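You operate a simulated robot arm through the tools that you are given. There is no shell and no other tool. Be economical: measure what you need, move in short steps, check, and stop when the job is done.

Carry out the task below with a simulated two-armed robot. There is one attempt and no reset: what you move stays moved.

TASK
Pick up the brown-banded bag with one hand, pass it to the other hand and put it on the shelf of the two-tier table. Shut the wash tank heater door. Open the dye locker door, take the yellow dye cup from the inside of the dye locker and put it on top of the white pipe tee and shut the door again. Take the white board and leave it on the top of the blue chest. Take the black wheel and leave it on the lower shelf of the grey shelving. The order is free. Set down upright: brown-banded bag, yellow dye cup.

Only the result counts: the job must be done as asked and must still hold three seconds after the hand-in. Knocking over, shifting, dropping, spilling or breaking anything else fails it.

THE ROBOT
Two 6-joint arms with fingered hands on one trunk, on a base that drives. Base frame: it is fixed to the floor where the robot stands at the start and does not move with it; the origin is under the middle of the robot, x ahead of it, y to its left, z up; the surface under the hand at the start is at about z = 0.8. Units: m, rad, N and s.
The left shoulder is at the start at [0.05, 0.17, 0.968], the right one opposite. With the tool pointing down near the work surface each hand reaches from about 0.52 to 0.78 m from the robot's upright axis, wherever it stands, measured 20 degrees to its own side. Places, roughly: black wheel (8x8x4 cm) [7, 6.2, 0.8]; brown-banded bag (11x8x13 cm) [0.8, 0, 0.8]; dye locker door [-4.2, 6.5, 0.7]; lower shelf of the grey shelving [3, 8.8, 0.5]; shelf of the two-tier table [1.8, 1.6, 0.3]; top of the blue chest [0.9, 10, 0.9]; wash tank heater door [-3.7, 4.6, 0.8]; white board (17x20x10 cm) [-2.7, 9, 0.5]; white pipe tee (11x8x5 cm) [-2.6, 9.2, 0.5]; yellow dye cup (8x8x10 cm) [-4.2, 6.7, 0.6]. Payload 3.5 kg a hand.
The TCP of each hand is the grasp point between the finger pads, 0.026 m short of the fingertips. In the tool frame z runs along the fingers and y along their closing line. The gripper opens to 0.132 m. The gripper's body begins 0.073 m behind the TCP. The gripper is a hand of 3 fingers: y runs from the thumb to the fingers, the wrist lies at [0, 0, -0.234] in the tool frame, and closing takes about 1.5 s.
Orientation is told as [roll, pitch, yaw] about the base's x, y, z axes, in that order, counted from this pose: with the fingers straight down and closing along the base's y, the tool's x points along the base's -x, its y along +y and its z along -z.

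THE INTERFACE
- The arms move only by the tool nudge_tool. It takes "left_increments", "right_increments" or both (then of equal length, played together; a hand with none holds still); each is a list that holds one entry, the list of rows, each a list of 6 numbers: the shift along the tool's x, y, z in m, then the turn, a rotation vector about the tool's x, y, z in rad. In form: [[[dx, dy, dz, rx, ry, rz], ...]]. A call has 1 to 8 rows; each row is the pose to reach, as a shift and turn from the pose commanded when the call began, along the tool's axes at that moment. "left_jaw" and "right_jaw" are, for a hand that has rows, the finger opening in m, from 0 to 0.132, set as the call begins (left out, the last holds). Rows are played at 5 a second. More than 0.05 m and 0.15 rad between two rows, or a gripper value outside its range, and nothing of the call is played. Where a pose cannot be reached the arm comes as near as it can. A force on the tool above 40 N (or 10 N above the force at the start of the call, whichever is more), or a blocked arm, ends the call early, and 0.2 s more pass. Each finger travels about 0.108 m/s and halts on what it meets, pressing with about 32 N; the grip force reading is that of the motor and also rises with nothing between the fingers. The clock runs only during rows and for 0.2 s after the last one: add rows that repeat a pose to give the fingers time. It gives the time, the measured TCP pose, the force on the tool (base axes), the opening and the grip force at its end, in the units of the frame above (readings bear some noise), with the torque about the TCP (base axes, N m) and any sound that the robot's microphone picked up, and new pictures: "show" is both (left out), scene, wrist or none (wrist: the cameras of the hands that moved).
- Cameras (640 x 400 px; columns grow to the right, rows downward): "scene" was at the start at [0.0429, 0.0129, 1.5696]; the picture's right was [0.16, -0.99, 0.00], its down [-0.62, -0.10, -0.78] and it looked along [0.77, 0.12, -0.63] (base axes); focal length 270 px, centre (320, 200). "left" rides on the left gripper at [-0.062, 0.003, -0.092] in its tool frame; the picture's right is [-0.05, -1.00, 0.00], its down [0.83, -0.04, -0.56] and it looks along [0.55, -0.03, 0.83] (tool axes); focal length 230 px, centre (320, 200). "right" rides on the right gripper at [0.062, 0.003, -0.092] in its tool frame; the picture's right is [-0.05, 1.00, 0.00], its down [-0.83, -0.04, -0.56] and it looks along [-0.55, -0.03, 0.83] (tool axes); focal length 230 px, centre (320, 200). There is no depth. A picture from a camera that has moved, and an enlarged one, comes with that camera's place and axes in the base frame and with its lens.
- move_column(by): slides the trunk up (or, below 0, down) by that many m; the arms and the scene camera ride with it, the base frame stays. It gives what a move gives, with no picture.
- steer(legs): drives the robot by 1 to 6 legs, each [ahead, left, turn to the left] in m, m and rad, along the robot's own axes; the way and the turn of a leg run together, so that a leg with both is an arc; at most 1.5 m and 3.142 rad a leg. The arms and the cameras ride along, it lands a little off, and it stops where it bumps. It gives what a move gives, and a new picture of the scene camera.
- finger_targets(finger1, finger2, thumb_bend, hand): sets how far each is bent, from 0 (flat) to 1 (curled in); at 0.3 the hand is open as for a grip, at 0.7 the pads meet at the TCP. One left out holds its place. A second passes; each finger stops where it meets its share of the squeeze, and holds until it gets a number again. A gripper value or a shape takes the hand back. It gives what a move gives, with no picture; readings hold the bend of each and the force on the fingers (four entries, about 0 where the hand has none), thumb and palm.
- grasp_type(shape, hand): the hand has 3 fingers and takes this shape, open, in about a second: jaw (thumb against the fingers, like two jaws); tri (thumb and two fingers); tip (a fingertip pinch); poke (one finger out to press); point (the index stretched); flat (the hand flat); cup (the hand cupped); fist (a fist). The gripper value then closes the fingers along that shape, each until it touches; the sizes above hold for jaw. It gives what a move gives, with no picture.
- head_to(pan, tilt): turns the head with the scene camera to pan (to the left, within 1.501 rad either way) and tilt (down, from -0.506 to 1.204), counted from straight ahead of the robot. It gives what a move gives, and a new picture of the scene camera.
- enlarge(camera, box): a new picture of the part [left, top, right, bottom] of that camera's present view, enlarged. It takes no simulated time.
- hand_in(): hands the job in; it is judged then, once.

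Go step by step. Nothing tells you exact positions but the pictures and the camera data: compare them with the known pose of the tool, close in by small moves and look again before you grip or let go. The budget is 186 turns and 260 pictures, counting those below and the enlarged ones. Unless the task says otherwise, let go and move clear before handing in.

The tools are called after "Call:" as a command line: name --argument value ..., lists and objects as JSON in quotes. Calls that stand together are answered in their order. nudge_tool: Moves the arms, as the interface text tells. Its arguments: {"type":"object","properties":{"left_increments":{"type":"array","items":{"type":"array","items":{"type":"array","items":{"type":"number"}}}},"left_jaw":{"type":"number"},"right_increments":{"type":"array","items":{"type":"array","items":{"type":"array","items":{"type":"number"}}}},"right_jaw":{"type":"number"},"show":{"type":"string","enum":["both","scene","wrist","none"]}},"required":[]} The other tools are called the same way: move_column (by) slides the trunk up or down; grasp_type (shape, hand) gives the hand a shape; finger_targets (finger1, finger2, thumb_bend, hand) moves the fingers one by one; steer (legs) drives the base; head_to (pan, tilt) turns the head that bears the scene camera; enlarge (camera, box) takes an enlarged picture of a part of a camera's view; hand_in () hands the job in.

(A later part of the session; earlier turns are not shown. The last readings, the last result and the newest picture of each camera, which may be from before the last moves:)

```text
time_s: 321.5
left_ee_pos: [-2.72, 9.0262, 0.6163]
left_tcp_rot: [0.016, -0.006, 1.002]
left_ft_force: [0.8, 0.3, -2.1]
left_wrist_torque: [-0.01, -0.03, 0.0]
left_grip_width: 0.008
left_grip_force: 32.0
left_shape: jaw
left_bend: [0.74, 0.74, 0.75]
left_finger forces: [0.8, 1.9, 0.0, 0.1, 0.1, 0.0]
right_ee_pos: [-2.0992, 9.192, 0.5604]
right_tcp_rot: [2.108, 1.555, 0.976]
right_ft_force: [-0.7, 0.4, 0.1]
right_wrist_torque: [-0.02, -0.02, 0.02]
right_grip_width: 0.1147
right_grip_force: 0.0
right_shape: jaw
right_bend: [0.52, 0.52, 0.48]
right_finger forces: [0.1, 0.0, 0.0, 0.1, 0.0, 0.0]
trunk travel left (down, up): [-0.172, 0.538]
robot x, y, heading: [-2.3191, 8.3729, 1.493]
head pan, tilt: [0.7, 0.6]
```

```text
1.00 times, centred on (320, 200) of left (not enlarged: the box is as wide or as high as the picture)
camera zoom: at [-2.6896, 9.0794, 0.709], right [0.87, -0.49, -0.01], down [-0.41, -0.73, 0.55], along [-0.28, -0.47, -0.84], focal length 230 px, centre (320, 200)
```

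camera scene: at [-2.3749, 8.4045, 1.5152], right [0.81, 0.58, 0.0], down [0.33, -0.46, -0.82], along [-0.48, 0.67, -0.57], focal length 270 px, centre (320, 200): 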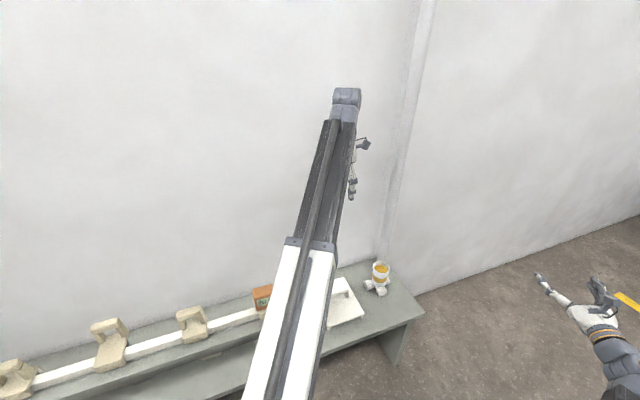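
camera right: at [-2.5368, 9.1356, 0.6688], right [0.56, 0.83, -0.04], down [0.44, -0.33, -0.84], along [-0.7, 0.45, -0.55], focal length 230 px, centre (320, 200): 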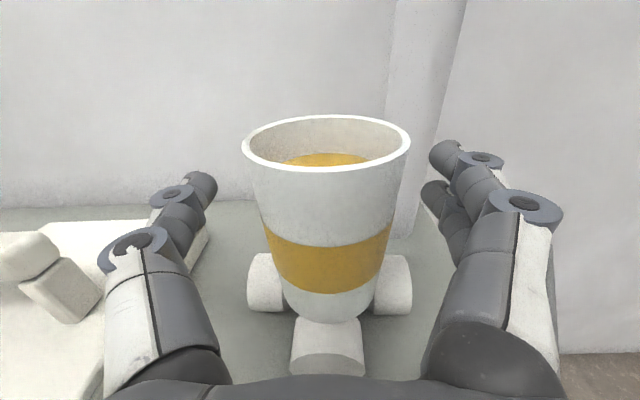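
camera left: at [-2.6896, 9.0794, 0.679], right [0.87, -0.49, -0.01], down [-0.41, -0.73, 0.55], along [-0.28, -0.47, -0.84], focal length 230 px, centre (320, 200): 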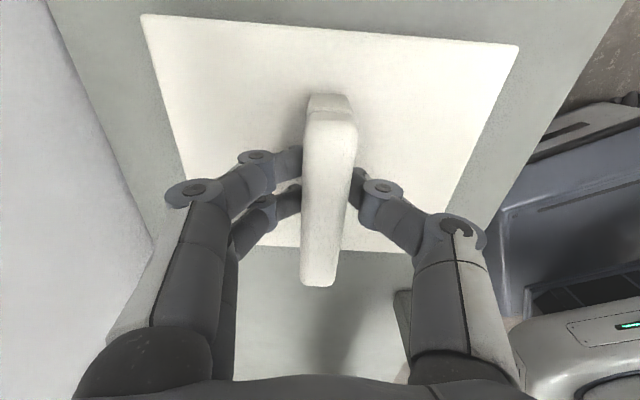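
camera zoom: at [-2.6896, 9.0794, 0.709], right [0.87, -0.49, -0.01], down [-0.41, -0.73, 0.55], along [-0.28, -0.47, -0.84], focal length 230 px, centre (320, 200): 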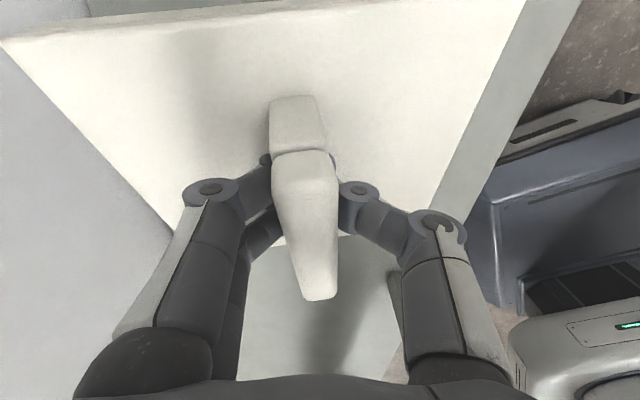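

Still hanging; I keep lowering until it rests on the bench.

Call:
move_column --by -0.02

Call:
move_column --by -0.02

Call:
enlarge --camera "left" --box '[0, 0, 640, 400]'

```text
time_s: 322.2
left_ee_pos: [-2.7205, 9.0262, 0.5965]
left_tcp_rot: [0.016, -0.007, 1.003]
left_ft_force: [-0.2, -0.6, -3.3]
left_wrist_torque: [0.01, -0.02, 0.03]
left_grip_width: 0.0081
left_grip_force: 32.2
left_shape: jaw
left_bend: [0.74, 0.74, 0.75]
left_finger forces: [1.2, 1.7, 0.1, 0.0, 0.0, 0.0]
right_ee_pos: [-2.0996, 9.1924, 0.5417]
right_tcp_rot: [2.107, 1.555, 0.978]
right_ft_force: [0.6, -0.1, -0.1]
right_wrist_torque: [-0.01, 0.01, 0.03]
right_grip_width: 0.1149
right_grip_force: 0.0
right_shape: jaw
right_bend: [0.52, 0.52, 0.48]
right_finger forces: [0.0, 0.0, 0.0, 0.1, 0.0, 0.0]
trunk travel left (down, up): [-0.152, 0.558]
robot x, y, heading: [-2.3217, 8.3746, 1.498]
head pan, tilt: [0.7, 0.6]
```

```text
time_s: 322.9
left_ee_pos: [-2.7214, 9.0251, 0.5763]
left_tcp_rot: [0.016, -0.006, 1.002]
left_ft_force: [0.9, -0.6, -2.7]
left_wrist_torque: [-0.03, -0.06, -0.04]
left_grip_width: 0.0079
left_grip_force: 31.6
left_shape: jaw
left_bend: [0.74, 0.74, 0.75]
left_finger forces: [1.7, 0.5, 0.0, 0.0, 0.1, 0.1]
right_ee_pos: [-2.1005, 9.1928, 0.52]
right_tcp_rot: [2.109, 1.555, 0.979]
right_ft_force: [-0.4, -0.4, -0.1]
right_wrist_torque: [-0.01, 0.04, -0.02]
right_grip_width: 0.1149
right_grip_force: 0.0
right_shape: jaw
right_bend: [0.52, 0.52, 0.48]
right_finger forces: [0.0, 0.0, 0.0, 0.1, 0.1, 0.1]
trunk travel left (down, up): [-0.132, 0.578]
robot x, y, heading: [-2.318, 8.3723, 1.493]
head pan, tilt: [0.7, 0.6]
```

```text
1.00 times, centred on (320, 200) of left (not enlarged: the box is as wide or as high as the picture)
camera zoom: at [-2.6896, 9.0794, 0.669], right [0.87, -0.49, -0.01], down [-0.41, -0.73, 0.55], along [-0.28, -0.47, -0.84], focal length 230 px, centre (320, 200)
```

zoom: 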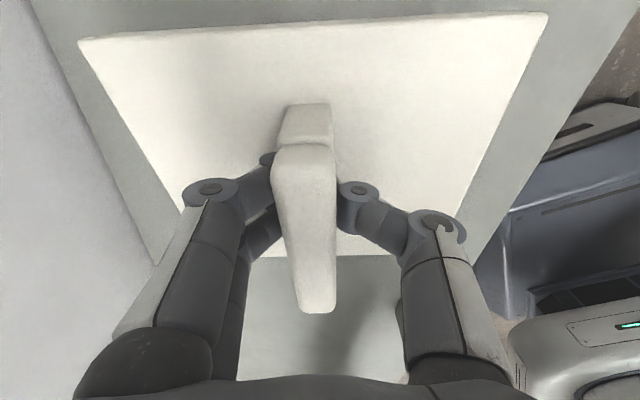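

Call:
move_column --by -0.015

Call:
nudge_tool --left_increments '[[[0, 0, 0, 0, 0, 0], [0, 0, 0, 0, 0, 0], [0, 0, 0, 0, 0, 0], [0, 0, 0, 0, 0, 0], [0, 0, 0, 0, 0, 0]]]' --left_jaw 0.08 --show "wrist"

```text
time_s: 323.5
left_ee_pos: [-2.7203, 9.0265, 0.5628]
left_tcp_rot: [0.017, -0.007, 1.003]
left_ft_force: [0.0, 0.5, -0.6]
left_wrist_torque: [0.01, 0.01, 0.01]
left_grip_width: 0.0078
left_grip_force: 31.7
left_shape: jaw
left_bend: [0.74, 0.74, 0.75]
left_finger forces: [0.4, 0.0, 0.1, 0.0, 0.1, 0.0]
right_ee_pos: [-2.0995, 9.1919, 0.5051]
right_tcp_rot: [2.119, 1.553, 0.988]
right_ft_force: [-0.6, 0.4, 0.8]
right_wrist_torque: [0.03, -0.01, -0.02]
right_grip_width: 0.1146
right_grip_force: 0.0
right_shape: jaw
right_bend: [0.52, 0.52, 0.48]
right_finger forces: [0.0, 0.0, 0.1, 0.0, 0.1, 0.0]
trunk travel left (down, up): [-0.117, 0.593]
robot x, y, heading: [-2.3158, 8.3789, 1.492]
head pan, tilt: [0.7, 0.6]
```

```text
time_s: 324.7
left_ee_pos: [-2.7202, 9.0253, 0.5613]
left_tcp_rot: [0.016, -0.008, 1.002]
left_ft_force: [-0.5, 1.3, -0.3]
left_wrist_torque: [-0.01, 0.03, 0.01]
left_grip_width: 0.0797
left_grip_force: 0.0
left_shape: jaw
left_bend: [0.71, 0.71, 0.71]
left_finger forces: [0.1, 0.1, 0.0, 0.0, 0.0, 0.1]
right_ee_pos: [-2.1012, 9.1923, 0.5058]
right_tcp_rot: [2.123, 1.555, 0.993]
right_ft_force: [-0.3, 0.2, -0.1]
right_wrist_torque: [0.01, 0.02, 0.01]
right_grip_width: 0.1147
right_grip_force: 0.1
right_shape: jaw
right_bend: [0.52, 0.52, 0.48]
right_finger forces: [0.0, 0.0, 0.0, 0.1, 0.1, 0.1]
trunk travel left (down, up): [-0.117, 0.593]
robot x, y, heading: [-2.3201, 8.3736, 1.496]
head pan, tilt: [0.7, 0.6]
camera left: at [-2.6896, 9.0793, 0.6542], right [0.87, -0.49, -0.02], down [-0.41, -0.73, 0.55], along [-0.28, -0.47, -0.84], focal length 230 px, centre (320, 200)
```

left: 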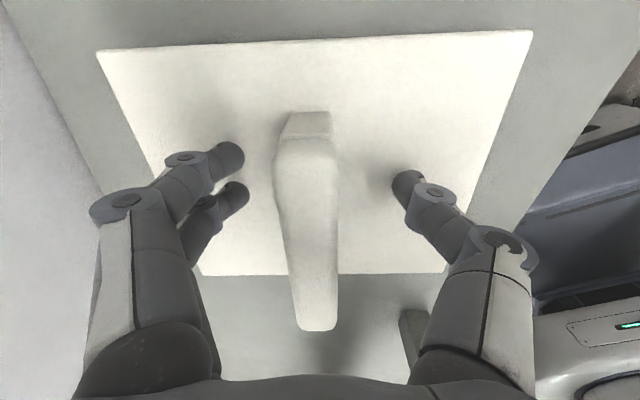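

The board lies flat again. I shift the hand 2.2 cm south (towards the board's centre of mass) and close beneath the bar so that it rests in the fingers as in a cradle.

Call:
nudge_tool --left_increments '[[[0.022, 0.002, -0.002, 0, 0, 0], [0.022, 0.002, -0.002, 0, 0, 0]]]' --show "none"

Call:
nudge_tool --left_increments '[[[0, 0, 0, 0, 0, 0], [0, 0, 0, 0, 0, 0], [0, 0, 0, 0, 0, 0], [0, 0, 0, 0, 0, 0], [0, 0, 0, 0, 0, 0]]]' --left_jaw 0.0 --show "none"

Call:
move_column --by 0.05

Call:
enlarge --camera "left" --box '[0, 0, 640, 400]'

```text
time_s: 325.3
left_ee_pos: [-2.7334, 9.0092, 0.5634]
left_tcp_rot: [0.015, -0.007, 1.002]
left_ft_force: [0.6, -0.9, -0.8]
left_wrist_torque: [0.03, -0.01, 0.02]
left_grip_width: 0.0794
left_grip_force: 0.1
left_shape: jaw
left_bend: [0.71, 0.71, 0.71]
left_finger forces: [0.0, 0.0, 0.0, 0.0, 0.0, 0.0]
right_ee_pos: [-2.1, 9.1927, 0.5062]
right_tcp_rot: [2.123, 1.555, 0.994]
right_ft_force: [-0.7, -0.1, 0.0]
right_wrist_torque: [-0.01, 0.0, -0.03]
right_grip_width: 0.1149
right_grip_force: 0.0
right_shape: jaw
right_bend: [0.52, 0.52, 0.48]
right_finger forces: [0.1, 0.0, 0.0, 0.1, 0.1, 0.0]
trunk travel left (down, up): [-0.117, 0.593]
robot x, y, heading: [-2.3162, 8.3739, 1.493]
head pan, tilt: [0.7, 0.6]
```

```text
time_s: 326.5
left_ee_pos: [-2.7343, 9.0082, 0.563]
left_tcp_rot: [0.016, -0.007, 1.002]
left_ft_force: [-0.3, 0.0, 0.7]
left_wrist_torque: [0.03, -0.01, -0.01]
left_grip_width: 0.0002
left_grip_force: 32.0
left_shape: jaw
left_bend: [0.64, 0.64, 0.72]
left_finger forces: [3.8, 2.4, 0.0, 0.0, 7.3, 0.1]
right_ee_pos: [-2.1007, 9.1926, 0.5048]
right_tcp_rot: [2.107, 1.557, 0.977]
right_ft_force: [-0.6, -0.1, -0.2]
right_wrist_torque: [0.01, -0.01, 0.02]
right_grip_width: 0.115
right_grip_force: 0.1
right_shape: jaw
right_bend: [0.52, 0.52, 0.48]
right_finger forces: [0.0, 0.1, 0.0, 0.1, 0.1, 0.0]
trunk travel left (down, up): [-0.117, 0.593]
robot x, y, heading: [-2.319, 8.3746, 1.492]
head pan, tilt: [0.7, 0.6]
```

```text
time_s: 327.4
left_ee_pos: [-2.7343, 9.0075, 0.613]
left_tcp_rot: [0.016, -0.006, 1.001]
left_ft_force: [0.4, 0.2, -3.0]
left_wrist_torque: [-0.03, 0.05, -0.04]
left_grip_width: 0.0
left_grip_force: 32.0
left_shape: jaw
left_bend: [0.64, 0.64, 0.72]
left_finger forces: [4.3, 2.4, 0.0, 0.0, 6.0, 0.0]
right_ee_pos: [-2.101, 9.1931, 0.5558]
right_tcp_rot: [2.108, 1.555, 0.974]
right_ft_force: [0.1, -0.7, 0.3]
right_wrist_torque: [-0.02, 0.01, 0.01]
right_grip_width: 0.1147
right_grip_force: 0.1
right_shape: jaw
right_bend: [0.52, 0.52, 0.48]
right_finger forces: [0.1, 0.1, 0.0, 0.0, 0.0, 0.1]
trunk travel left (down, up): [-0.167, 0.543]
robot x, y, heading: [-2.3195, 8.374, 1.496]
head pan, tilt: [0.7, 0.6]
```

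```text
1.00 times, centred on (320, 200) of left (not enlarged: the box is as wide or as high as the picture)
camera zoom: at [-2.7034, 9.0618, 0.7059], right [0.87, -0.49, -0.01], down [-0.41, -0.73, 0.55], along [-0.28, -0.47, -0.84], focal length 230 px, centre (320, 200)
```

zoom: 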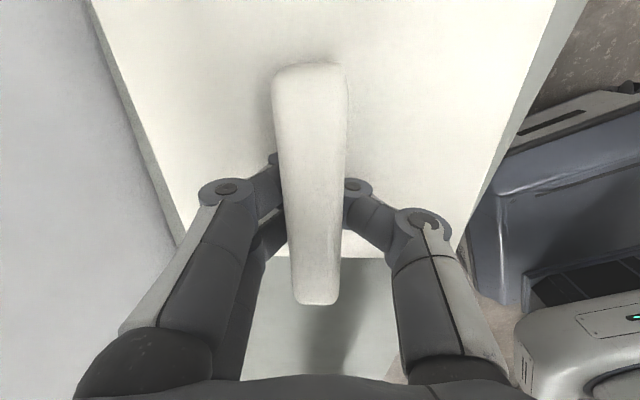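

The board is up, held by its bar with only a slight tilt. I raise it well clear, then check the hold.

Call:
move_column --by 0.4

Call:
move_column --by 0.12

Call:
head_to --pan 0.4 --tilt 0.6

```text
time_s: 331.2
left_ee_pos: [-2.7349, 9.0084, 1.0136]
left_tcp_rot: [0.015, -0.007, 1.0]
left_ft_force: [-0.4, 1.1, -3.9]
left_wrist_torque: [-0.01, 0.01, -0.01]
left_grip_width: 0.0
left_grip_force: 32.5
left_shape: jaw
left_bend: [0.64, 0.64, 0.72]
left_finger forces: [4.0, 2.3, 0.0, 0.0, 5.8, 0.0]
right_ee_pos: [-2.1009, 9.1924, 0.9555]
right_tcp_rot: [2.104, 1.555, 0.974]
right_ft_force: [0.1, -0.3, 0.2]
right_wrist_torque: [-0.02, 0.03, 0.02]
right_grip_width: 0.1147
right_grip_force: 0.1
right_shape: jaw
right_bend: [0.52, 0.52, 0.48]
right_finger forces: [0.0, 0.0, 0.0, 0.1, 0.0, 0.1]
trunk travel left (down, up): [-0.567, 0.143]
robot x, y, heading: [-2.3179, 8.3741, 1.495]
head pan, tilt: [0.7, 0.6]
```

```text
time_s: 332.7
left_ee_pos: [-2.7349, 9.0089, 1.1322]
left_tcp_rot: [0.015, -0.007, 1.002]
left_ft_force: [0.1, 0.3, -4.1]
left_wrist_torque: [-0.02, 0.03, -0.01]
left_grip_width: 0.0
left_grip_force: 31.9
left_shape: jaw
left_bend: [0.64, 0.64, 0.72]
left_finger forces: [4.0, 2.1, 0.0, 0.0, 5.8, 0.0]
right_ee_pos: [-2.1005, 9.1933, 1.077]
right_tcp_rot: [2.102, 1.556, 0.97]
right_ft_force: [-1.2, -0.1, -0.2]
right_wrist_torque: [0.01, -0.01, 0.01]
right_grip_width: 0.1147
right_grip_force: 0.1
right_shape: jaw
right_bend: [0.52, 0.52, 0.48]
right_finger forces: [0.0, 0.1, 0.0, 0.1, 0.0, 0.0]
trunk travel left (down, up): [-0.687, 0.023]
robot x, y, heading: [-2.3153, 8.376, 1.494]
head pan, tilt: [0.7, 0.6]
```

```text
time_s: 333.5
left_ee_pos: [-2.7347, 9.0084, 1.1323]
left_tcp_rot: [0.016, -0.008, 1.001]
left_ft_force: [-0.2, 0.5, -3.3]
left_wrist_torque: [-0.03, 0.02, 0.01]
left_grip_width: 0.0002
left_grip_force: 31.9
left_shape: jaw
left_bend: [0.64, 0.64, 0.72]
left_finger forces: [4.0, 2.3, 0.0, 0.1, 5.8, 0.0]
right_ee_pos: [-2.1006, 9.1933, 1.0759]
right_tcp_rot: [2.107, 1.554, 0.975]
right_ft_force: [0.0, 0.1, 1.0]
right_wrist_torque: [0.01, -0.01, 0.02]
right_grip_width: 0.115
right_grip_force: 0.2
right_shape: jaw
right_bend: [0.52, 0.52, 0.48]
right_finger forces: [0.0, 0.0, 0.0, 0.1, 0.0, 0.0]
trunk travel left (down, up): [-0.687, 0.023]
robot x, y, heading: [-2.322, 8.3721, 1.499]
head pan, tilt: [0.4, 0.6]
camera scene: at [-2.3515, 8.4169, 1.6801], right [0.95, 0.32, 0.0], down [0.18, -0.54, -0.82], along [-0.26, 0.78, -0.57], focal length 270 px, centre (320, 200)
```

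scene: 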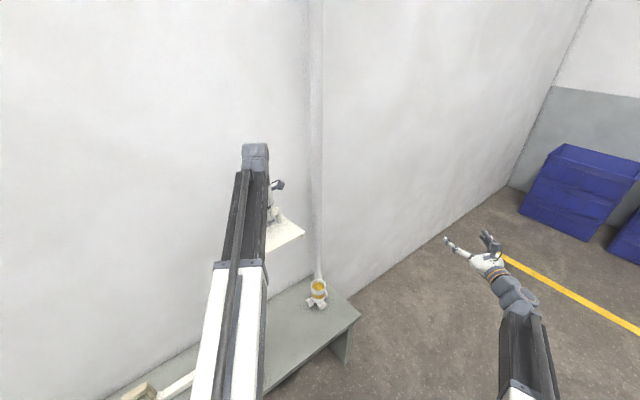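

Level and secure. I turn north and drive along to the clear floor past the tank line, then look at the blue chest.

Call:
steer --legs '[[0, 0, -0.49], [0.9, -0.1, 0], [0.9, 0, 0]]'

Call:
head_to --pan -0.7 --tilt 0.4

```text
time_s: 344.0
left_ee_pos: [-1.3452, 10.5923, 1.1316]
left_tcp_rot: [0.014, -0.008, 0.517]
left_ft_force: [-0.2, -0.5, -4.0]
left_wrist_torque: [-0.04, 0.02, -0.02]
left_grip_width: 0.0
left_grip_force: 31.9
left_shape: jaw
left_bend: [0.64, 0.64, 0.72]
left_finger forces: [3.4, 1.7, 0.0, 0.0, 4.8, 0.0]
right_ee_pos: [-0.6974, 10.46, 1.0757]
right_tcp_rot: [2.097, 1.555, 0.478]
right_ft_force: [0.2, 0.7, 0.2]
right_wrist_torque: [0.0, -0.01, -0.02]
right_grip_width: 0.1149
right_grip_force: 0.1
right_shape: jaw
right_bend: [0.52, 0.52, 0.48]
right_finger forces: [0.0, 0.0, 0.0, 0.0, 0.1, 0.0]
trunk travel left (down, up): [-0.687, 0.023]
robot x, y, heading: [-1.2758, 9.8355, 1.008]
head pan, tilt: [0.4, 0.6]
camera scene: at [-1.2825, 9.8893, 1.6801], right [0.99, -0.16, 0.0], down [-0.09, -0.56, -0.82], along [0.13, 0.81, -0.57], focal length 270 px, centre (320, 200)
```

scene: 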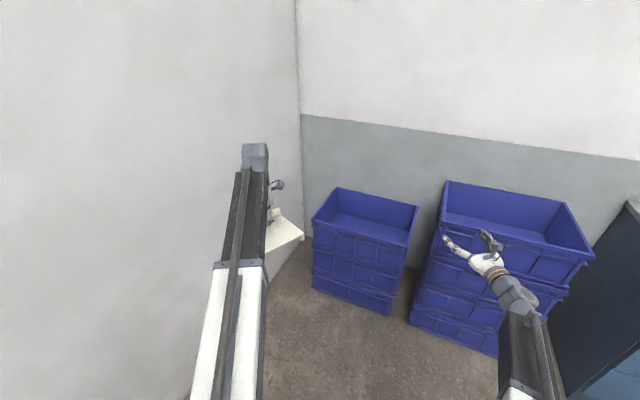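

```text
time_s: 345.3
left_ee_pos: [-1.3454, 10.5907, 1.1328]
left_tcp_rot: [0.017, -0.007, 0.515]
left_ft_force: [0.4, 0.2, -3.4]
left_wrist_torque: [0.01, 0.0, 0.02]
left_grip_width: 0.0
left_grip_force: 31.8
left_shape: jaw
left_bend: [0.64, 0.64, 0.72]
left_finger forces: [3.4, 1.8, 0.0, 0.1, 4.8, 0.0]
right_ee_pos: [-0.6994, 10.4588, 1.0747]
right_tcp_rot: [2.107, 1.556, 0.489]
right_ft_force: [-0.8, -0.1, -0.2]
right_wrist_torque: [0.02, 0.01, 0.0]
right_grip_width: 0.1153
right_grip_force: 0.0
right_shape: jaw
right_bend: [0.52, 0.52, 0.48]
right_finger forces: [0.1, 0.1, 0.0, 0.0, 0.1, 0.0]
trunk travel left (down, up): [-0.687, 0.023]
robot x, y, heading: [-1.2746, 9.8329, 1.012]
head pan, tilt: [-0.7, 0.4]
camera scene: at [-1.2089, 9.8298, 1.6984], right [0.3, -0.95, 0.0], down [-0.37, -0.12, -0.92], along [0.88, 0.28, -0.39], focal length 270 px, centre (320, 200)
```

scene: 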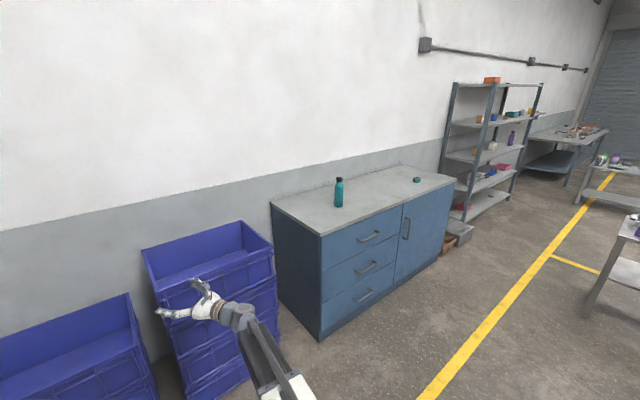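

The chest top is free around (n -4.6, e 8.82), between the bottle and a small teal item. I raise the right hand out of the way and bring the board a bit more in front of me before driving over.

Call:
nudge_tool --left_increments '[[[-0.025, -0.021, 0, 0, 0, 0], [-0.05, -0.042, 0, 0, 0, 0], [-0.075, -0.063, 0, 0, 0, 0], [-0.1, -0.084, 0, 0, 0, 0], [-0.1235, -0.104, 0, 0, 0, 0], [-0.1235, -0.104, 0, 0, 0, 0]]]' --right_increments '[[[0.045, 0, 0, 0, 0, 0], [0.09, 0, 0, 0, 0, 0], [0.135, 0, 0, 0, 0, 0], [0.18, 0, 0, 0, 0, 0], [0.225, 0, 0, 0, 0, 0], [0.25, 0, 0, 0, 0, 0]]]' --show "none"

Call:
steer --legs '[[0.46, 0, 0], [0, -1.0, 0]]'

```text
time_s: 346.7
left_ee_pos: [-1.1877, 10.5623, 1.1318]
left_tcp_rot: [0.015, -0.008, 0.517]
left_ft_force: [-0.2, -0.3, -4.1]
left_wrist_torque: [0.01, -0.02, 0.02]
left_grip_width: 0.0
left_grip_force: 31.7
left_shape: jaw
left_bend: [0.64, 0.65, 0.72]
left_finger forces: [2.9, 2.0, 0.0, 0.1, 4.3, 0.0]
right_ee_pos: [-0.7023, 10.4571, 1.3262]
right_tcp_rot: [2.114, 1.554, 0.497]
right_ft_force: [0.6, 0.4, 0.1]
right_wrist_torque: [0.0, 0.03, -0.05]
right_grip_width: 0.1147
right_grip_force: 0.1
right_shape: jaw
right_bend: [0.52, 0.52, 0.48]
right_finger forces: [0.0, 0.1, 0.1, 0.0, 0.0, 0.1]
trunk travel left (down, up): [-0.687, 0.023]
robot x, y, heading: [-1.2782, 9.8319, 1.007]
head pan, tilt: [-0.7, 0.4]
```

```text
time_s: 354.3
left_ee_pos: [-0.0865, 10.4101, 1.1321]
left_tcp_rot: [0.015, -0.007, 0.512]
left_ft_force: [0.2, -0.3, -3.5]
left_wrist_torque: [-0.03, -0.03, -0.02]
left_grip_width: 0.0
left_grip_force: 31.8
left_shape: jaw
left_bend: [0.64, 0.65, 0.72]
left_finger forces: [3.0, 1.7, 0.0, 0.0, 4.3, 0.1]
right_ee_pos: [0.396, 10.3014, 1.3249]
right_tcp_rot: [2.123, 1.556, 0.503]
right_ft_force: [0.8, -0.4, 0.6]
right_wrist_torque: [-0.02, 0.0, 0.0]
right_grip_width: 0.1148
right_grip_force: 0.1
right_shape: jaw
right_bend: [0.52, 0.52, 0.48]
right_finger forces: [0.0, 0.1, 0.0, 0.0, 0.0, 0.0]
trunk travel left (down, up): [-0.687, 0.023]
robot x, y, heading: [-0.1753, 9.686, 1.005]
head pan, tilt: [-0.7, 0.4]
camera scene: at [-0.1126, 9.6772, 1.6984], right [0.3, -0.95, 0.0], down [-0.37, -0.12, -0.92], along [0.88, 0.28, -0.39], focal length 270 px, centre (320, 200)
```

scene: 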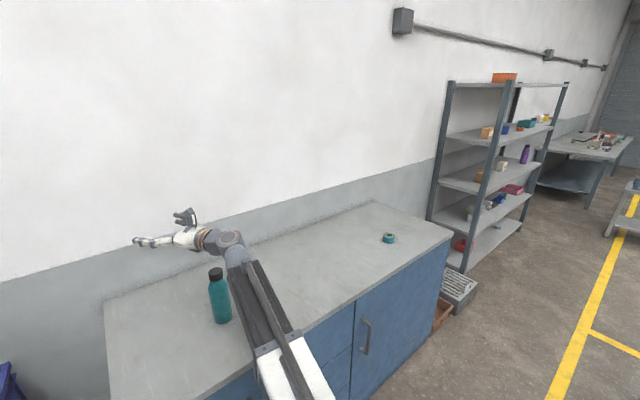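

I keep the board clear of the bottle by backing 10 cm before passing it, then move in over the free part of the chest top.

Call:
steer --legs '[[-0.1, 0, 0], [0, -1.09, 0], [0.21, 0, 0]]'

Call:
head_to --pan 0.2 --tilt 0.8

Call:
enlarge --camera "left" --box '[0, 0, 640, 400]'

```text
time_s: 361.9
left_ee_pos: [0.9029, 9.9115, 1.1313]
left_tcp_rot: [0.015, -0.007, 0.506]
left_ft_force: [0.0, 0.8, -3.4]
left_wrist_torque: [-0.04, -0.02, 0.02]
left_grip_width: 0.0
left_grip_force: 32.3
left_shape: jaw
left_bend: [0.64, 0.65, 0.72]
left_finger forces: [2.8, 1.7, 0.0, 0.0, 4.3, 0.0]
right_ee_pos: [1.3878, 9.8008, 1.3234]
right_tcp_rot: [2.077, 1.555, 0.451]
right_ft_force: [0.4, 0.3, 0.2]
right_wrist_torque: [0.0, 0.02, 0.0]
right_grip_width: 0.1147
right_grip_force: 0.1
right_shape: jaw
right_bend: [0.52, 0.52, 0.48]
right_finger forces: [0.1, 0.0, 0.0, 0.0, 0.0, 0.1]
trunk travel left (down, up): [-0.687, 0.023]
robot x, y, heading: [0.8088, 9.1827, 0.999]
head pan, tilt: [-0.7, 0.4]
camera scene: at [0.8744, 9.1786, 1.6983], right [0.29, -0.96, 0.0], down [-0.37, -0.12, -0.92], along [0.88, 0.27, -0.39], focal length 270 px, centre (320, 200)
```

scene: 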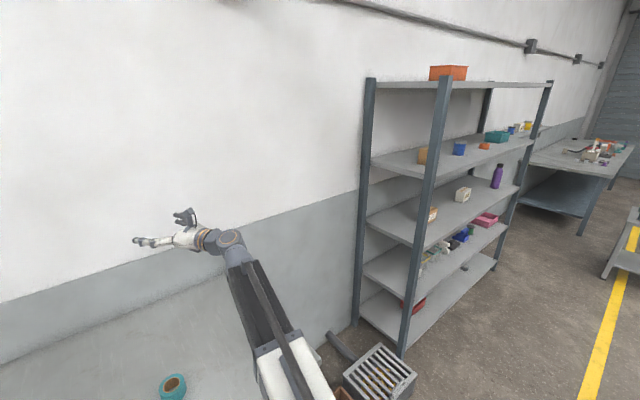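

```text
time_s: 363.1
left_ee_pos: [0.9029, 9.9096, 1.1324]
left_tcp_rot: [0.015, -0.008, 0.505]
left_ft_force: [0.0, 0.5, -4.0]
left_wrist_torque: [-0.02, 0.02, 0.05]
left_grip_width: 0.0001
left_grip_force: 32.0
left_shape: jaw
left_bend: [0.64, 0.65, 0.72]
left_finger forces: [2.9, 1.6, 0.1, 0.1, 4.2, 0.0]
right_ee_pos: [1.3864, 9.7993, 1.3261]
right_tcp_rot: [2.11, 1.555, 0.481]
right_ft_force: [-0.2, 0.4, -0.3]
right_wrist_torque: [-0.01, 0.02, 0.0]
right_grip_width: 0.115
right_grip_force: 0.0
right_shape: jaw
right_bend: [0.52, 0.52, 0.48]
right_finger forces: [0.0, 0.0, 0.0, 0.0, 0.0, 0.1]
trunk travel left (down, up): [-0.687, 0.023]
robot x, y, heading: [0.8077, 9.1829, 0.998]
head pan, tilt: [0.201, 0.799]
camera scene: at [0.8144, 9.2253, 1.6633], right [0.93, -0.36, 0.0], down [-0.26, -0.67, -0.7], along [0.25, 0.65, -0.72], focal length 270 px, centre (320, 200)
```

scene: 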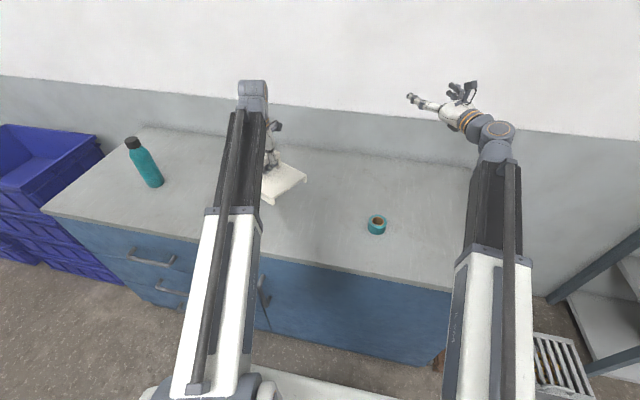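

```text
1.00 times, centred on (320, 200) of left (not enlarged: the box is as wide or as high as the picture)
camera zoom: at [0.9544, 9.9423, 1.2251], right [0.53, -0.85, -0.01], down [-0.7, -0.45, 0.55], along [-0.47, -0.28, -0.84], focal length 230 px, centre (320, 200)
```

zoom: 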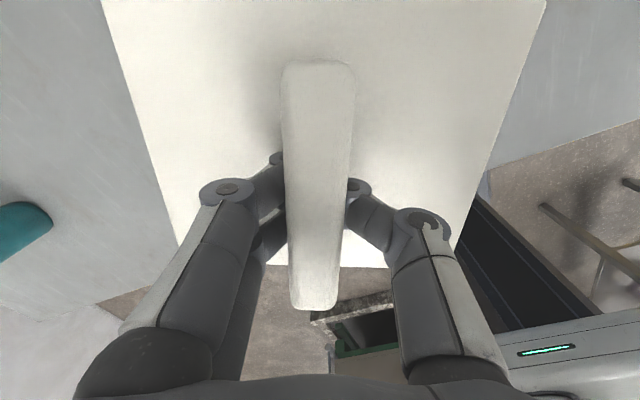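

The board is over the free area. I move 6 cm further in and lower it towards the chest top.

Call:
steer --legs '[[0.06, 0, 0]]'

Call:
move_column --by -0.14

Call:
enlarge --camera "scene" --box '[220, 100, 380, 240]'

```text
time_s: 364.1
left_ee_pos: [0.9358, 9.9623, 1.1316]
left_tcp_rot: [0.014, -0.008, 0.506]
left_ft_force: [0.8, 0.5, -4.7]
left_wrist_torque: [-0.01, 0.02, 0.01]
left_grip_width: 0.0001
left_grip_force: 32.0
left_shape: jaw
left_bend: [0.64, 0.65, 0.72]
left_finger forces: [2.6, 1.9, 0.0, 0.1, 4.2, 0.1]
right_ee_pos: [1.421, 9.8519, 1.3248]
right_tcp_rot: [2.066, 1.554, 0.437]
right_ft_force: [-0.2, -0.1, -0.6]
right_wrist_torque: [0.04, -0.01, 0.04]
right_grip_width: 0.1149
right_grip_force: 0.1
right_shape: jaw
right_bend: [0.52, 0.52, 0.48]
right_finger forces: [0.0, 0.0, 0.0, 0.0, 0.1, 0.1]
trunk travel left (down, up): [-0.687, 0.023]
robot x, y, heading: [0.8428, 9.236, 0.995]
head pan, tilt: [0.201, 0.799]
camera scene: at [0.8484, 9.278, 1.6632], right [0.93, -0.36, 0.0], down [-0.26, -0.67, -0.7], along [0.25, 0.65, -0.72], focal length 270 px, centre (320, 200)
```

scene: 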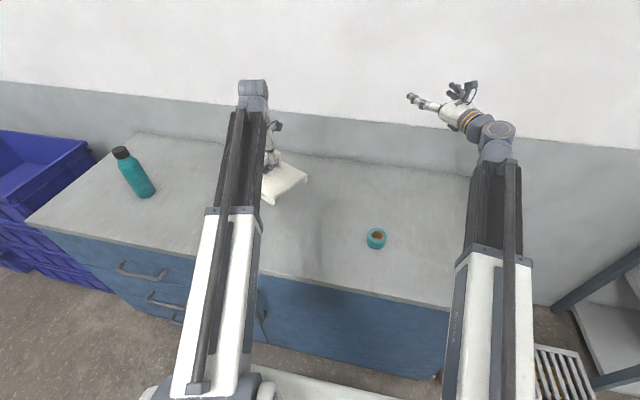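

```text
time_s: 365.8
left_ee_pos: [0.9356, 9.9616, 0.9926]
left_tcp_rot: [0.015, -0.007, 0.506]
left_ft_force: [-0.1, 0.0, -3.4]
left_wrist_torque: [-0.01, 0.02, 0.01]
left_grip_width: 0.0
left_grip_force: 32.1
left_shape: jaw
left_bend: [0.64, 0.65, 0.72]
left_finger forces: [2.8, 1.6, 0.0, 0.0, 4.1, 0.0]
right_ee_pos: [1.4193, 9.8492, 1.1871]
right_tcp_rot: [2.111, 1.556, 0.484]
right_ft_force: [0.0, -0.9, -1.0]
right_wrist_torque: [-0.02, 0.01, -0.01]
right_grip_width: 0.115
right_grip_force: 0.0
right_shape: jaw
right_bend: [0.52, 0.52, 0.48]
right_finger forces: [0.1, 0.1, 0.0, 0.1, 0.0, 0.1]
trunk travel left (down, up): [-0.547, 0.163]
robot x, y, heading: [0.8414, 9.2332, 0.999]
head pan, tilt: [0.201, 0.799]
```

```text
2.86 times, centred on (300, 170) of scene
camera zoom: at [0.8473, 9.2763, 1.5233], right [0.93, -0.36, 0.0], down [-0.26, -0.67, -0.7], along [0.25, 0.65, -0.72], focal length 771 px, centre (377, 286)
```

zoom: 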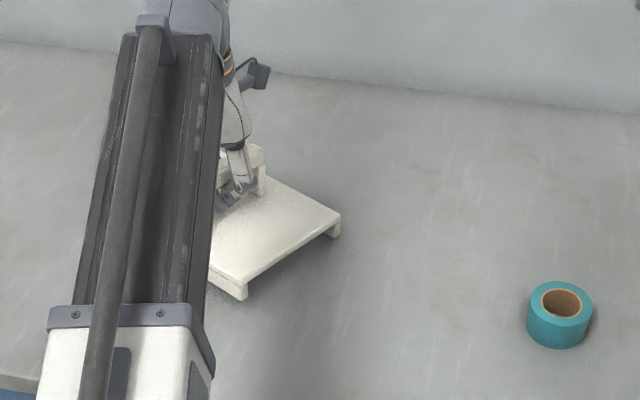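

Still a few centimetres up, with the shadow close. I lower in small steps while watching the weight.

Call:
move_column --by -0.015

Call:
move_column --by -0.01

Call:
move_column --by -0.01

```text
time_s: 366.4
left_ee_pos: [0.9363, 9.9606, 0.9774]
left_tcp_rot: [0.016, -0.007, 0.507]
left_ft_force: [-0.4, -0.1, -1.2]
left_wrist_torque: [0.0, 0.02, 0.03]
left_grip_width: 0.0
left_grip_force: 32.2
left_shape: jaw
left_bend: [0.66, 0.66, 0.72]
left_finger forces: [0.8, 0.4, 0.0, 0.1, 0.7, 0.1]
right_ee_pos: [1.418, 9.8513, 1.1716]
right_tcp_rot: [2.112, 1.555, 0.483]
right_ft_force: [0.1, 0.1, -0.7]
right_wrist_torque: [0.0, -0.02, -0.01]
right_grip_width: 0.1148
right_grip_force: 0.2
right_shape: jaw
right_bend: [0.52, 0.52, 0.48]
right_finger forces: [0.0, 0.1, 0.0, 0.0, 0.1, 0.1]
trunk travel left (down, up): [-0.532, 0.178]
robot x, y, heading: [0.8407, 9.2349, 0.999]
head pan, tilt: [0.201, 0.799]
```

```text
time_s: 367.0
left_ee_pos: [0.9354, 9.9602, 0.9689]
left_tcp_rot: [0.019, -0.009, 0.504]
left_ft_force: [0.5, 2.7, 23.0]
left_wrist_torque: [-0.03, 0.05, -0.05]
left_grip_width: 0.0
left_grip_force: 32.1
left_shape: jaw
left_bend: [0.7, 0.7, 0.75]
left_finger forces: [0.0, 0.0, 0.0, 0.1, 0.1, 0.0]
right_ee_pos: [1.4192, 9.8494, 1.1625]
right_tcp_rot: [2.179, 1.553, 0.554]
right_ft_force: [0.3, -0.8, 0.1]
right_wrist_torque: [0.02, 0.01, 0.02]
right_grip_width: 0.1149
right_grip_force: 0.0
right_shape: jaw
right_bend: [0.52, 0.52, 0.48]
right_finger forces: [0.0, 0.0, 0.0, 0.0, 0.0, 0.1]
trunk travel left (down, up): [-0.522, 0.188]
robot x, y, heading: [0.8386, 9.2353, 1.0]
head pan, tilt: [0.201, 0.799]
```

```text
time_s: 367.4
left_ee_pos: [0.9357, 9.9607, 0.97]
left_tcp_rot: [0.02, -0.014, 0.506]
left_ft_force: [-0.3, -3.0, 17.2]
left_wrist_torque: [-0.15, 0.01, 0.03]
left_grip_width: 0.0
left_grip_force: 32.2
left_shape: jaw
left_bend: [0.71, 0.71, 0.76]
left_finger forces: [0.0, 0.0, 0.0, 0.0, 0.0, 0.1]
right_ee_pos: [1.4192, 9.8492, 1.159]
right_tcp_rot: [2.199, 1.552, 0.572]
right_ft_force: [0.8, -0.5, -0.5]
right_wrist_torque: [0.01, -0.02, 0.02]
right_grip_width: 0.1146
right_grip_force: 0.0
right_shape: jaw
right_bend: [0.52, 0.52, 0.48]
right_finger forces: [0.0, 0.0, 0.1, 0.1, 0.0, 0.0]
trunk travel left (down, up): [-0.519, 0.191]
robot x, y, heading: [0.842, 9.2331, 0.998]
head pan, tilt: [0.201, 0.799]
stopped: the force on the tool passed its limit at 45 N (the readings are from after the stop); the commanded pose is now the measured one
```

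The board rests on the chest (the fingertips now touch its plate). I raise slightly, open the fingers and lift off.

Call:
move_column --by 0.012

Call:
nudge_tool --left_increments '[[[0, 0, 0, 0, 0, 0], [0, 0, 0, 0, 0, 0], [0, 0, 0, 0, 0, 0], [0, 0, 0, 0, 0, 0], [0, 0, 0, 0, 0, 0]]]' --left_jaw 0.09 --show "wrist"

Call:
move_column --by 0.17

Call:
enlarge --camera "left" --box '[0, 0, 640, 400]'

```text
time_s: 368.0
left_ee_pos: [0.9365, 9.9616, 0.9767]
left_tcp_rot: [0.019, -0.01, 0.505]
left_ft_force: [0.7, 0.2, -2.9]
left_wrist_torque: [-0.01, 0.03, 0.0]
left_grip_width: 0.0
left_grip_force: 31.9
left_shape: jaw
left_bend: [0.69, 0.7, 0.75]
left_finger forces: [2.4, 0.2, 0.0, 0.1, 1.9, 0.0]
right_ee_pos: [1.4198, 9.8512, 1.1692]
right_tcp_rot: [2.098, 1.554, 0.471]
right_ft_force: [0.0, 0.0, 0.5]
right_wrist_torque: [-0.01, -0.02, 0.06]
right_grip_width: 0.1149
right_grip_force: 0.0
right_shape: jaw
right_bend: [0.52, 0.52, 0.48]
right_finger forces: [0.1, 0.0, 0.1, 0.1, 0.1, 0.0]
trunk travel left (down, up): [-0.531, 0.179]
robot x, y, heading: [0.8408, 9.2324, 1.001]
head pan, tilt: [0.201, 0.799]
```

```text
time_s: 369.2
left_ee_pos: [0.9362, 9.9617, 0.9785]
left_tcp_rot: [0.019, -0.012, 0.507]
left_ft_force: [0.3, 0.7, 0.8]
left_wrist_torque: [0.04, 0.01, 0.01]
left_grip_width: 0.0897
left_grip_force: 0.1
left_shape: jaw
left_bend: [0.69, 0.69, 0.66]
left_finger forces: [0.0, 0.0, 0.0, 0.1, 0.1, 0.0]
right_ee_pos: [1.4194, 9.8492, 1.17]
right_tcp_rot: [2.123, 1.555, 0.495]
right_ft_force: [-0.2, 0.0, -0.1]
right_wrist_torque: [0.04, -0.03, 0.0]
right_grip_width: 0.1148
right_grip_force: 0.1
right_shape: jaw
right_bend: [0.52, 0.52, 0.48]
right_finger forces: [0.0, 0.0, 0.1, 0.0, 0.0, 0.0]
trunk travel left (down, up): [-0.531, 0.179]
robot x, y, heading: [0.84, 9.2342, 0.997]
head pan, tilt: [0.201, 0.799]
camera left: at [0.9875, 9.9934, 1.0718], right [0.53, -0.85, -0.02], down [-0.71, -0.45, 0.54], along [-0.47, -0.28, -0.84], focal length 230 px, centre (320, 200)
```

left: 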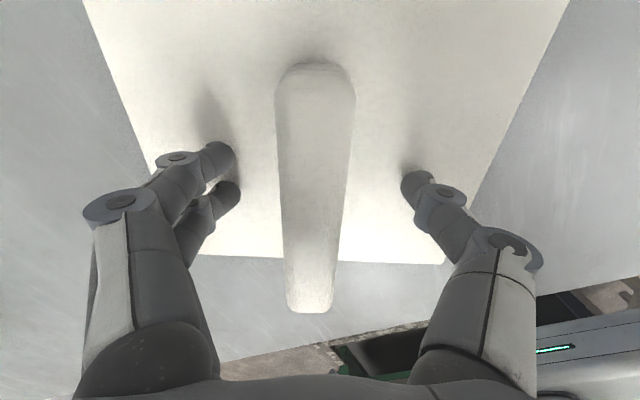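

```text
time_s: 371.1
left_ee_pos: [0.9357, 9.9613, 1.1493]
left_tcp_rot: [0.019, -0.012, 0.506]
left_ft_force: [0.1, 0.3, -1.1]
left_wrist_torque: [-0.01, 0.03, 0.02]
left_grip_width: 0.0898
left_grip_force: 0.1
left_shape: jaw
left_bend: [0.69, 0.69, 0.66]
left_finger forces: [0.0, 0.0, 0.0, 0.0, 0.0, 0.1]
right_ee_pos: [1.4191, 9.8496, 1.3391]
right_tcp_rot: [2.121, 1.557, 0.491]
right_ft_force: [0.7, -0.1, -0.4]
right_wrist_torque: [-0.03, 0.01, 0.0]
right_grip_width: 0.1148
right_grip_force: 0.1
right_shape: jaw
right_bend: [0.52, 0.52, 0.48]
right_finger forces: [0.1, 0.0, 0.0, 0.0, 0.1, 0.0]
trunk travel left (down, up): [-0.701, 0.009]
robot x, y, heading: [0.8408, 9.2388, 0.996]
head pan, tilt: [0.201, 0.799]
```

```text
1.00 times, centred on (320, 200) of left (not enlarged: the box is as wide or as high as the picture)
camera zoom: at [0.9876, 9.9935, 1.2417], right [0.53, -0.85, -0.02], down [-0.71, -0.45, 0.54], along [-0.47, -0.28, -0.84], focal length 230 px, centre (320, 200)
```

zoom: 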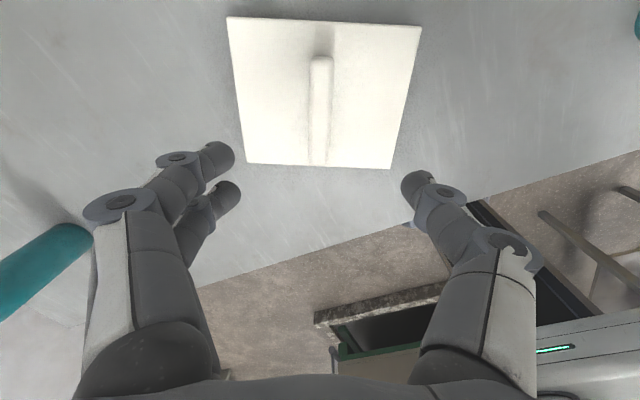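

The board lies flat on the chest. Now for the wheel: I back away, turn east and look along the aisle.

Call:
steer --legs '[[-0.35, 0, 0], [0, 0, -1.565]]'

Call:
head_to --pan 0.15 --tilt 0.3

```text
time_s: 377.2
left_ee_pos: [1.3794, 8.8504, 1.1491]
left_tcp_rot: [0.021, -0.015, -1.062]
left_ft_force: [-0.8, -0.6, 0.9]
left_wrist_torque: [0.0, -0.03, 0.0]
left_grip_width: 0.0896
left_grip_force: 0.0
left_shape: jaw
left_bend: [0.69, 0.69, 0.66]
left_finger forces: [0.1, 0.0, 0.0, 0.1, 0.0, 0.1]
right_ee_pos: [1.2702, 8.3663, 1.3394]
right_tcp_rot: [2.127, 1.557, -1.065]
right_ft_force: [-0.1, -0.1, 0.1]
right_wrist_torque: [-0.01, -0.03, 0.0]
right_grip_width: 0.1149
right_grip_force: 0.1
right_shape: jaw
right_bend: [0.52, 0.52, 0.48]
right_finger forces: [0.1, 0.0, 0.1, 0.0, 0.0, 0.0]
trunk travel left (down, up): [-0.701, 0.009]
robot x, y, heading: [0.6556, 8.9437, -0.564]
head pan, tilt: [0.201, 0.799]
camera scene: at [0.6924, 8.9335, 1.6765], right [-0.36, -0.93, 0.0], down [-0.67, 0.26, -0.7], along [0.65, -0.25, -0.72], focal length 270 px, centre (320, 200)
```

scene: 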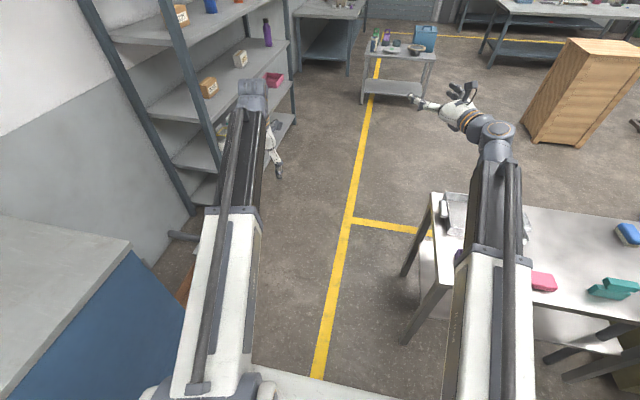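

```text
time_s: 378.1
left_ee_pos: [1.3794, 8.8501, 1.1492]
left_tcp_rot: [0.019, -0.013, -1.061]
left_ft_force: [0.9, 0.7, 0.9]
left_wrist_torque: [-0.02, 0.04, -0.04]
left_grip_width: 0.0897
left_grip_force: 0.1
left_shape: jaw
left_bend: [0.69, 0.69, 0.66]
left_finger forces: [0.0, 0.0, 0.0, 0.1, 0.0, 0.1]
right_ee_pos: [1.2698, 8.3669, 1.3396]
right_tcp_rot: [2.124, 1.553, -1.068]
right_ft_force: [0.0, 0.5, -0.6]
right_wrist_torque: [-0.04, 0.04, 0.02]
right_grip_width: 0.1147
right_grip_force: 0.0
right_shape: jaw
right_bend: [0.52, 0.52, 0.48]
right_finger forces: [0.1, 0.0, 0.1, 0.1, 0.0, 0.1]
trunk travel left (down, up): [-0.701, 0.009]
robot x, y, heading: [0.6518, 8.9443, -0.57]
head pan, tilt: [0.15, 0.3]
camera scene: at [0.7025, 8.9247, 1.7207], right [-0.41, -0.91, 0.0], down [-0.27, 0.12, -0.95], along [0.87, -0.39, -0.3], focal length 270 px, centre (320, 200)
```

scene: 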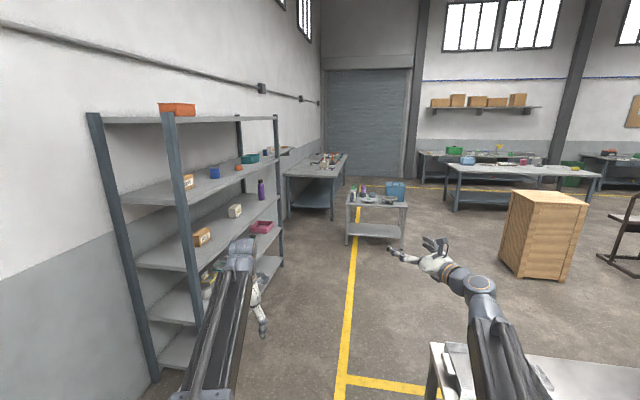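

The wheel should be on the bench along the north wall ahead. I zoom on the shelving and on that bench.

Call:
enlarge --camera "scene" --box '[80, 90, 300, 390]'

Call:
enlarge --camera "scene" --box '[270, 130, 370, 220]'

```text
1.33 times, centred on (190, 240) of scene
camera zoom: at [0.7025, 8.9247, 1.7207], right [-0.41, -0.91, 0.0], down [-0.27, 0.12, -0.95], along [0.87, -0.39, -0.3], focal length 360 px, centre (493, 147)
```

zoom: 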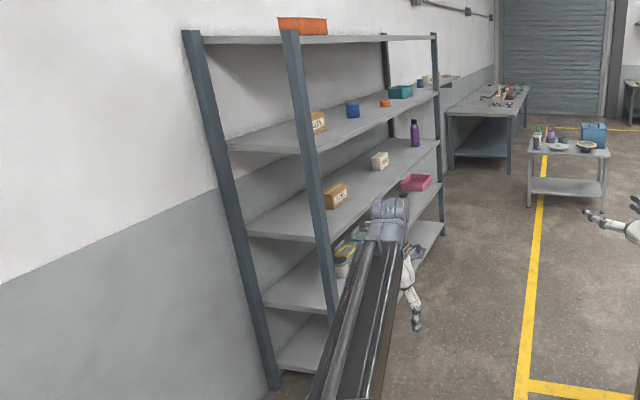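

```text
4.44 times, centred on (320, 175) of scene
camera zoom: at [0.7025, 8.9247, 1.7207], right [-0.41, -0.91, 0.0], down [-0.27, 0.12, -0.95], along [0.87, -0.39, -0.3], focal length 1200 px, centre (320, 311)
```

zoom: 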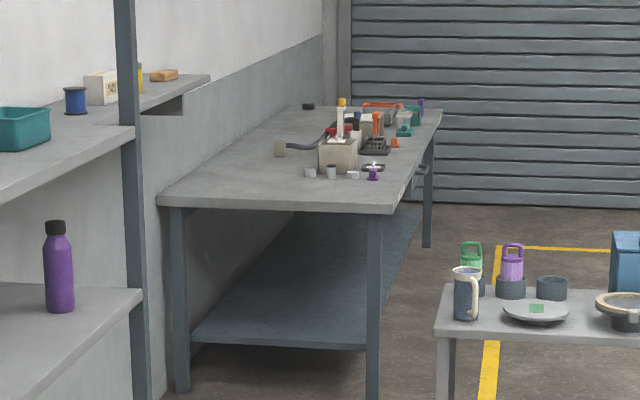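

The wheel appears as the small black disc at the far end of the wall bench. A trolley blocks the direct way, so I drive past the shelving, round the trolley's south side, and on east.

Call:
steer --legs '[[1.3, 0.1, 0], [1.2, 0, 0], [0.2, -1.2, 0]]'

Call:
head_to --pan 0.0 --tilt 0.4

```text
time_s: 396.2
left_ee_pos: [3.0836, 6.4663, 1.1481]
left_tcp_rot: [0.02, -0.013, -1.066]
left_ft_force: [-0.7, -0.2, 0.1]
left_wrist_torque: [0.02, 0.05, 0.0]
left_grip_width: 0.0896
left_grip_force: 0.1
left_shape: jaw
left_bend: [0.69, 0.69, 0.66]
left_finger forces: [0.0, 0.1, 0.0, 0.0, 0.1, 0.1]
right_ee_pos: [2.9726, 5.9835, 1.3389]
right_tcp_rot: [2.134, 1.554, -1.065]
right_ft_force: [0.8, 0.1, 0.4]
right_wrist_torque: [-0.02, -0.01, 0.03]
right_grip_width: 0.1151
right_grip_force: 0.0
right_shape: jaw
right_bend: [0.52, 0.52, 0.48]
right_finger forces: [0.0, 0.0, 0.0, 0.0, 0.0, 0.0]
trunk travel left (down, up): [-0.701, 0.009]
robot x, y, heading: [2.3568, 6.5633, -0.575]
head pan, tilt: [0.15, 0.3]
camera scene: at [2.408, 6.5449, 1.7208], right [-0.41, -0.91, 0.0], down [-0.27, 0.12, -0.96], along [0.87, -0.39, -0.3], focal length 270 px, centre (320, 200)
```

scene: 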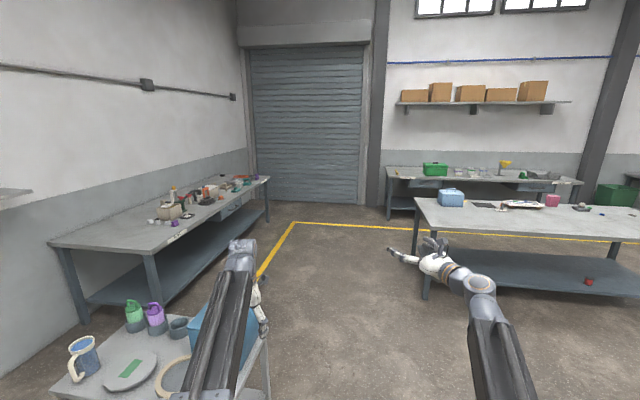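

```text
time_s: 396.9
left_ee_pos: [3.0853, 6.4669, 1.1494]
left_tcp_rot: [0.018, -0.012, -1.067]
left_ft_force: [0.4, -0.2, -0.9]
left_wrist_torque: [-0.01, -0.01, -0.01]
left_grip_width: 0.0898
left_grip_force: 0.0
left_shape: jaw
left_bend: [0.69, 0.69, 0.66]
left_finger forces: [0.1, 0.1, 0.0, 0.0, 0.1, 0.0]
right_ee_pos: [2.9724, 5.9819, 1.3394]
right_tcp_rot: [2.13, 1.557, -1.07]
right_ft_force: [-0.1, 0.4, 0.4]
right_wrist_torque: [-0.02, 0.01, -0.01]
right_grip_width: 0.1148
right_grip_force: 0.1
right_shape: jaw
right_bend: [0.52, 0.52, 0.48]
right_finger forces: [0.0, 0.0, 0.1, 0.0, 0.0, 0.0]
trunk travel left (down, up): [-0.701, 0.009]
robot x, y, heading: [2.3576, 6.5622, -0.574]
head pan, tilt: [0.0, 0.4]
camera scene: at [2.4008, 6.5334, 1.7116], right [-0.54, -0.84, 0.0], down [-0.33, 0.21, -0.92], along [0.77, -0.5, -0.39], focal length 270 px, centre (320, 200)
```

scene: 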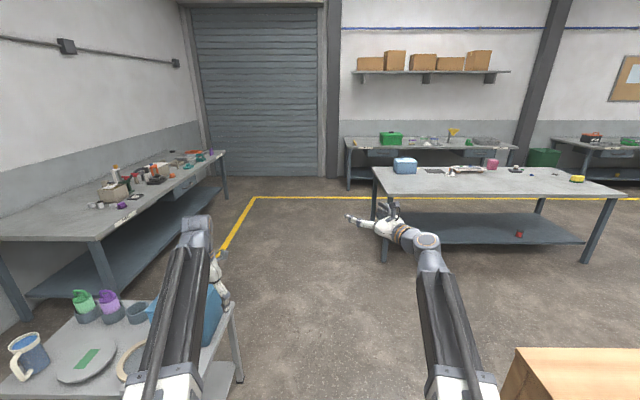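

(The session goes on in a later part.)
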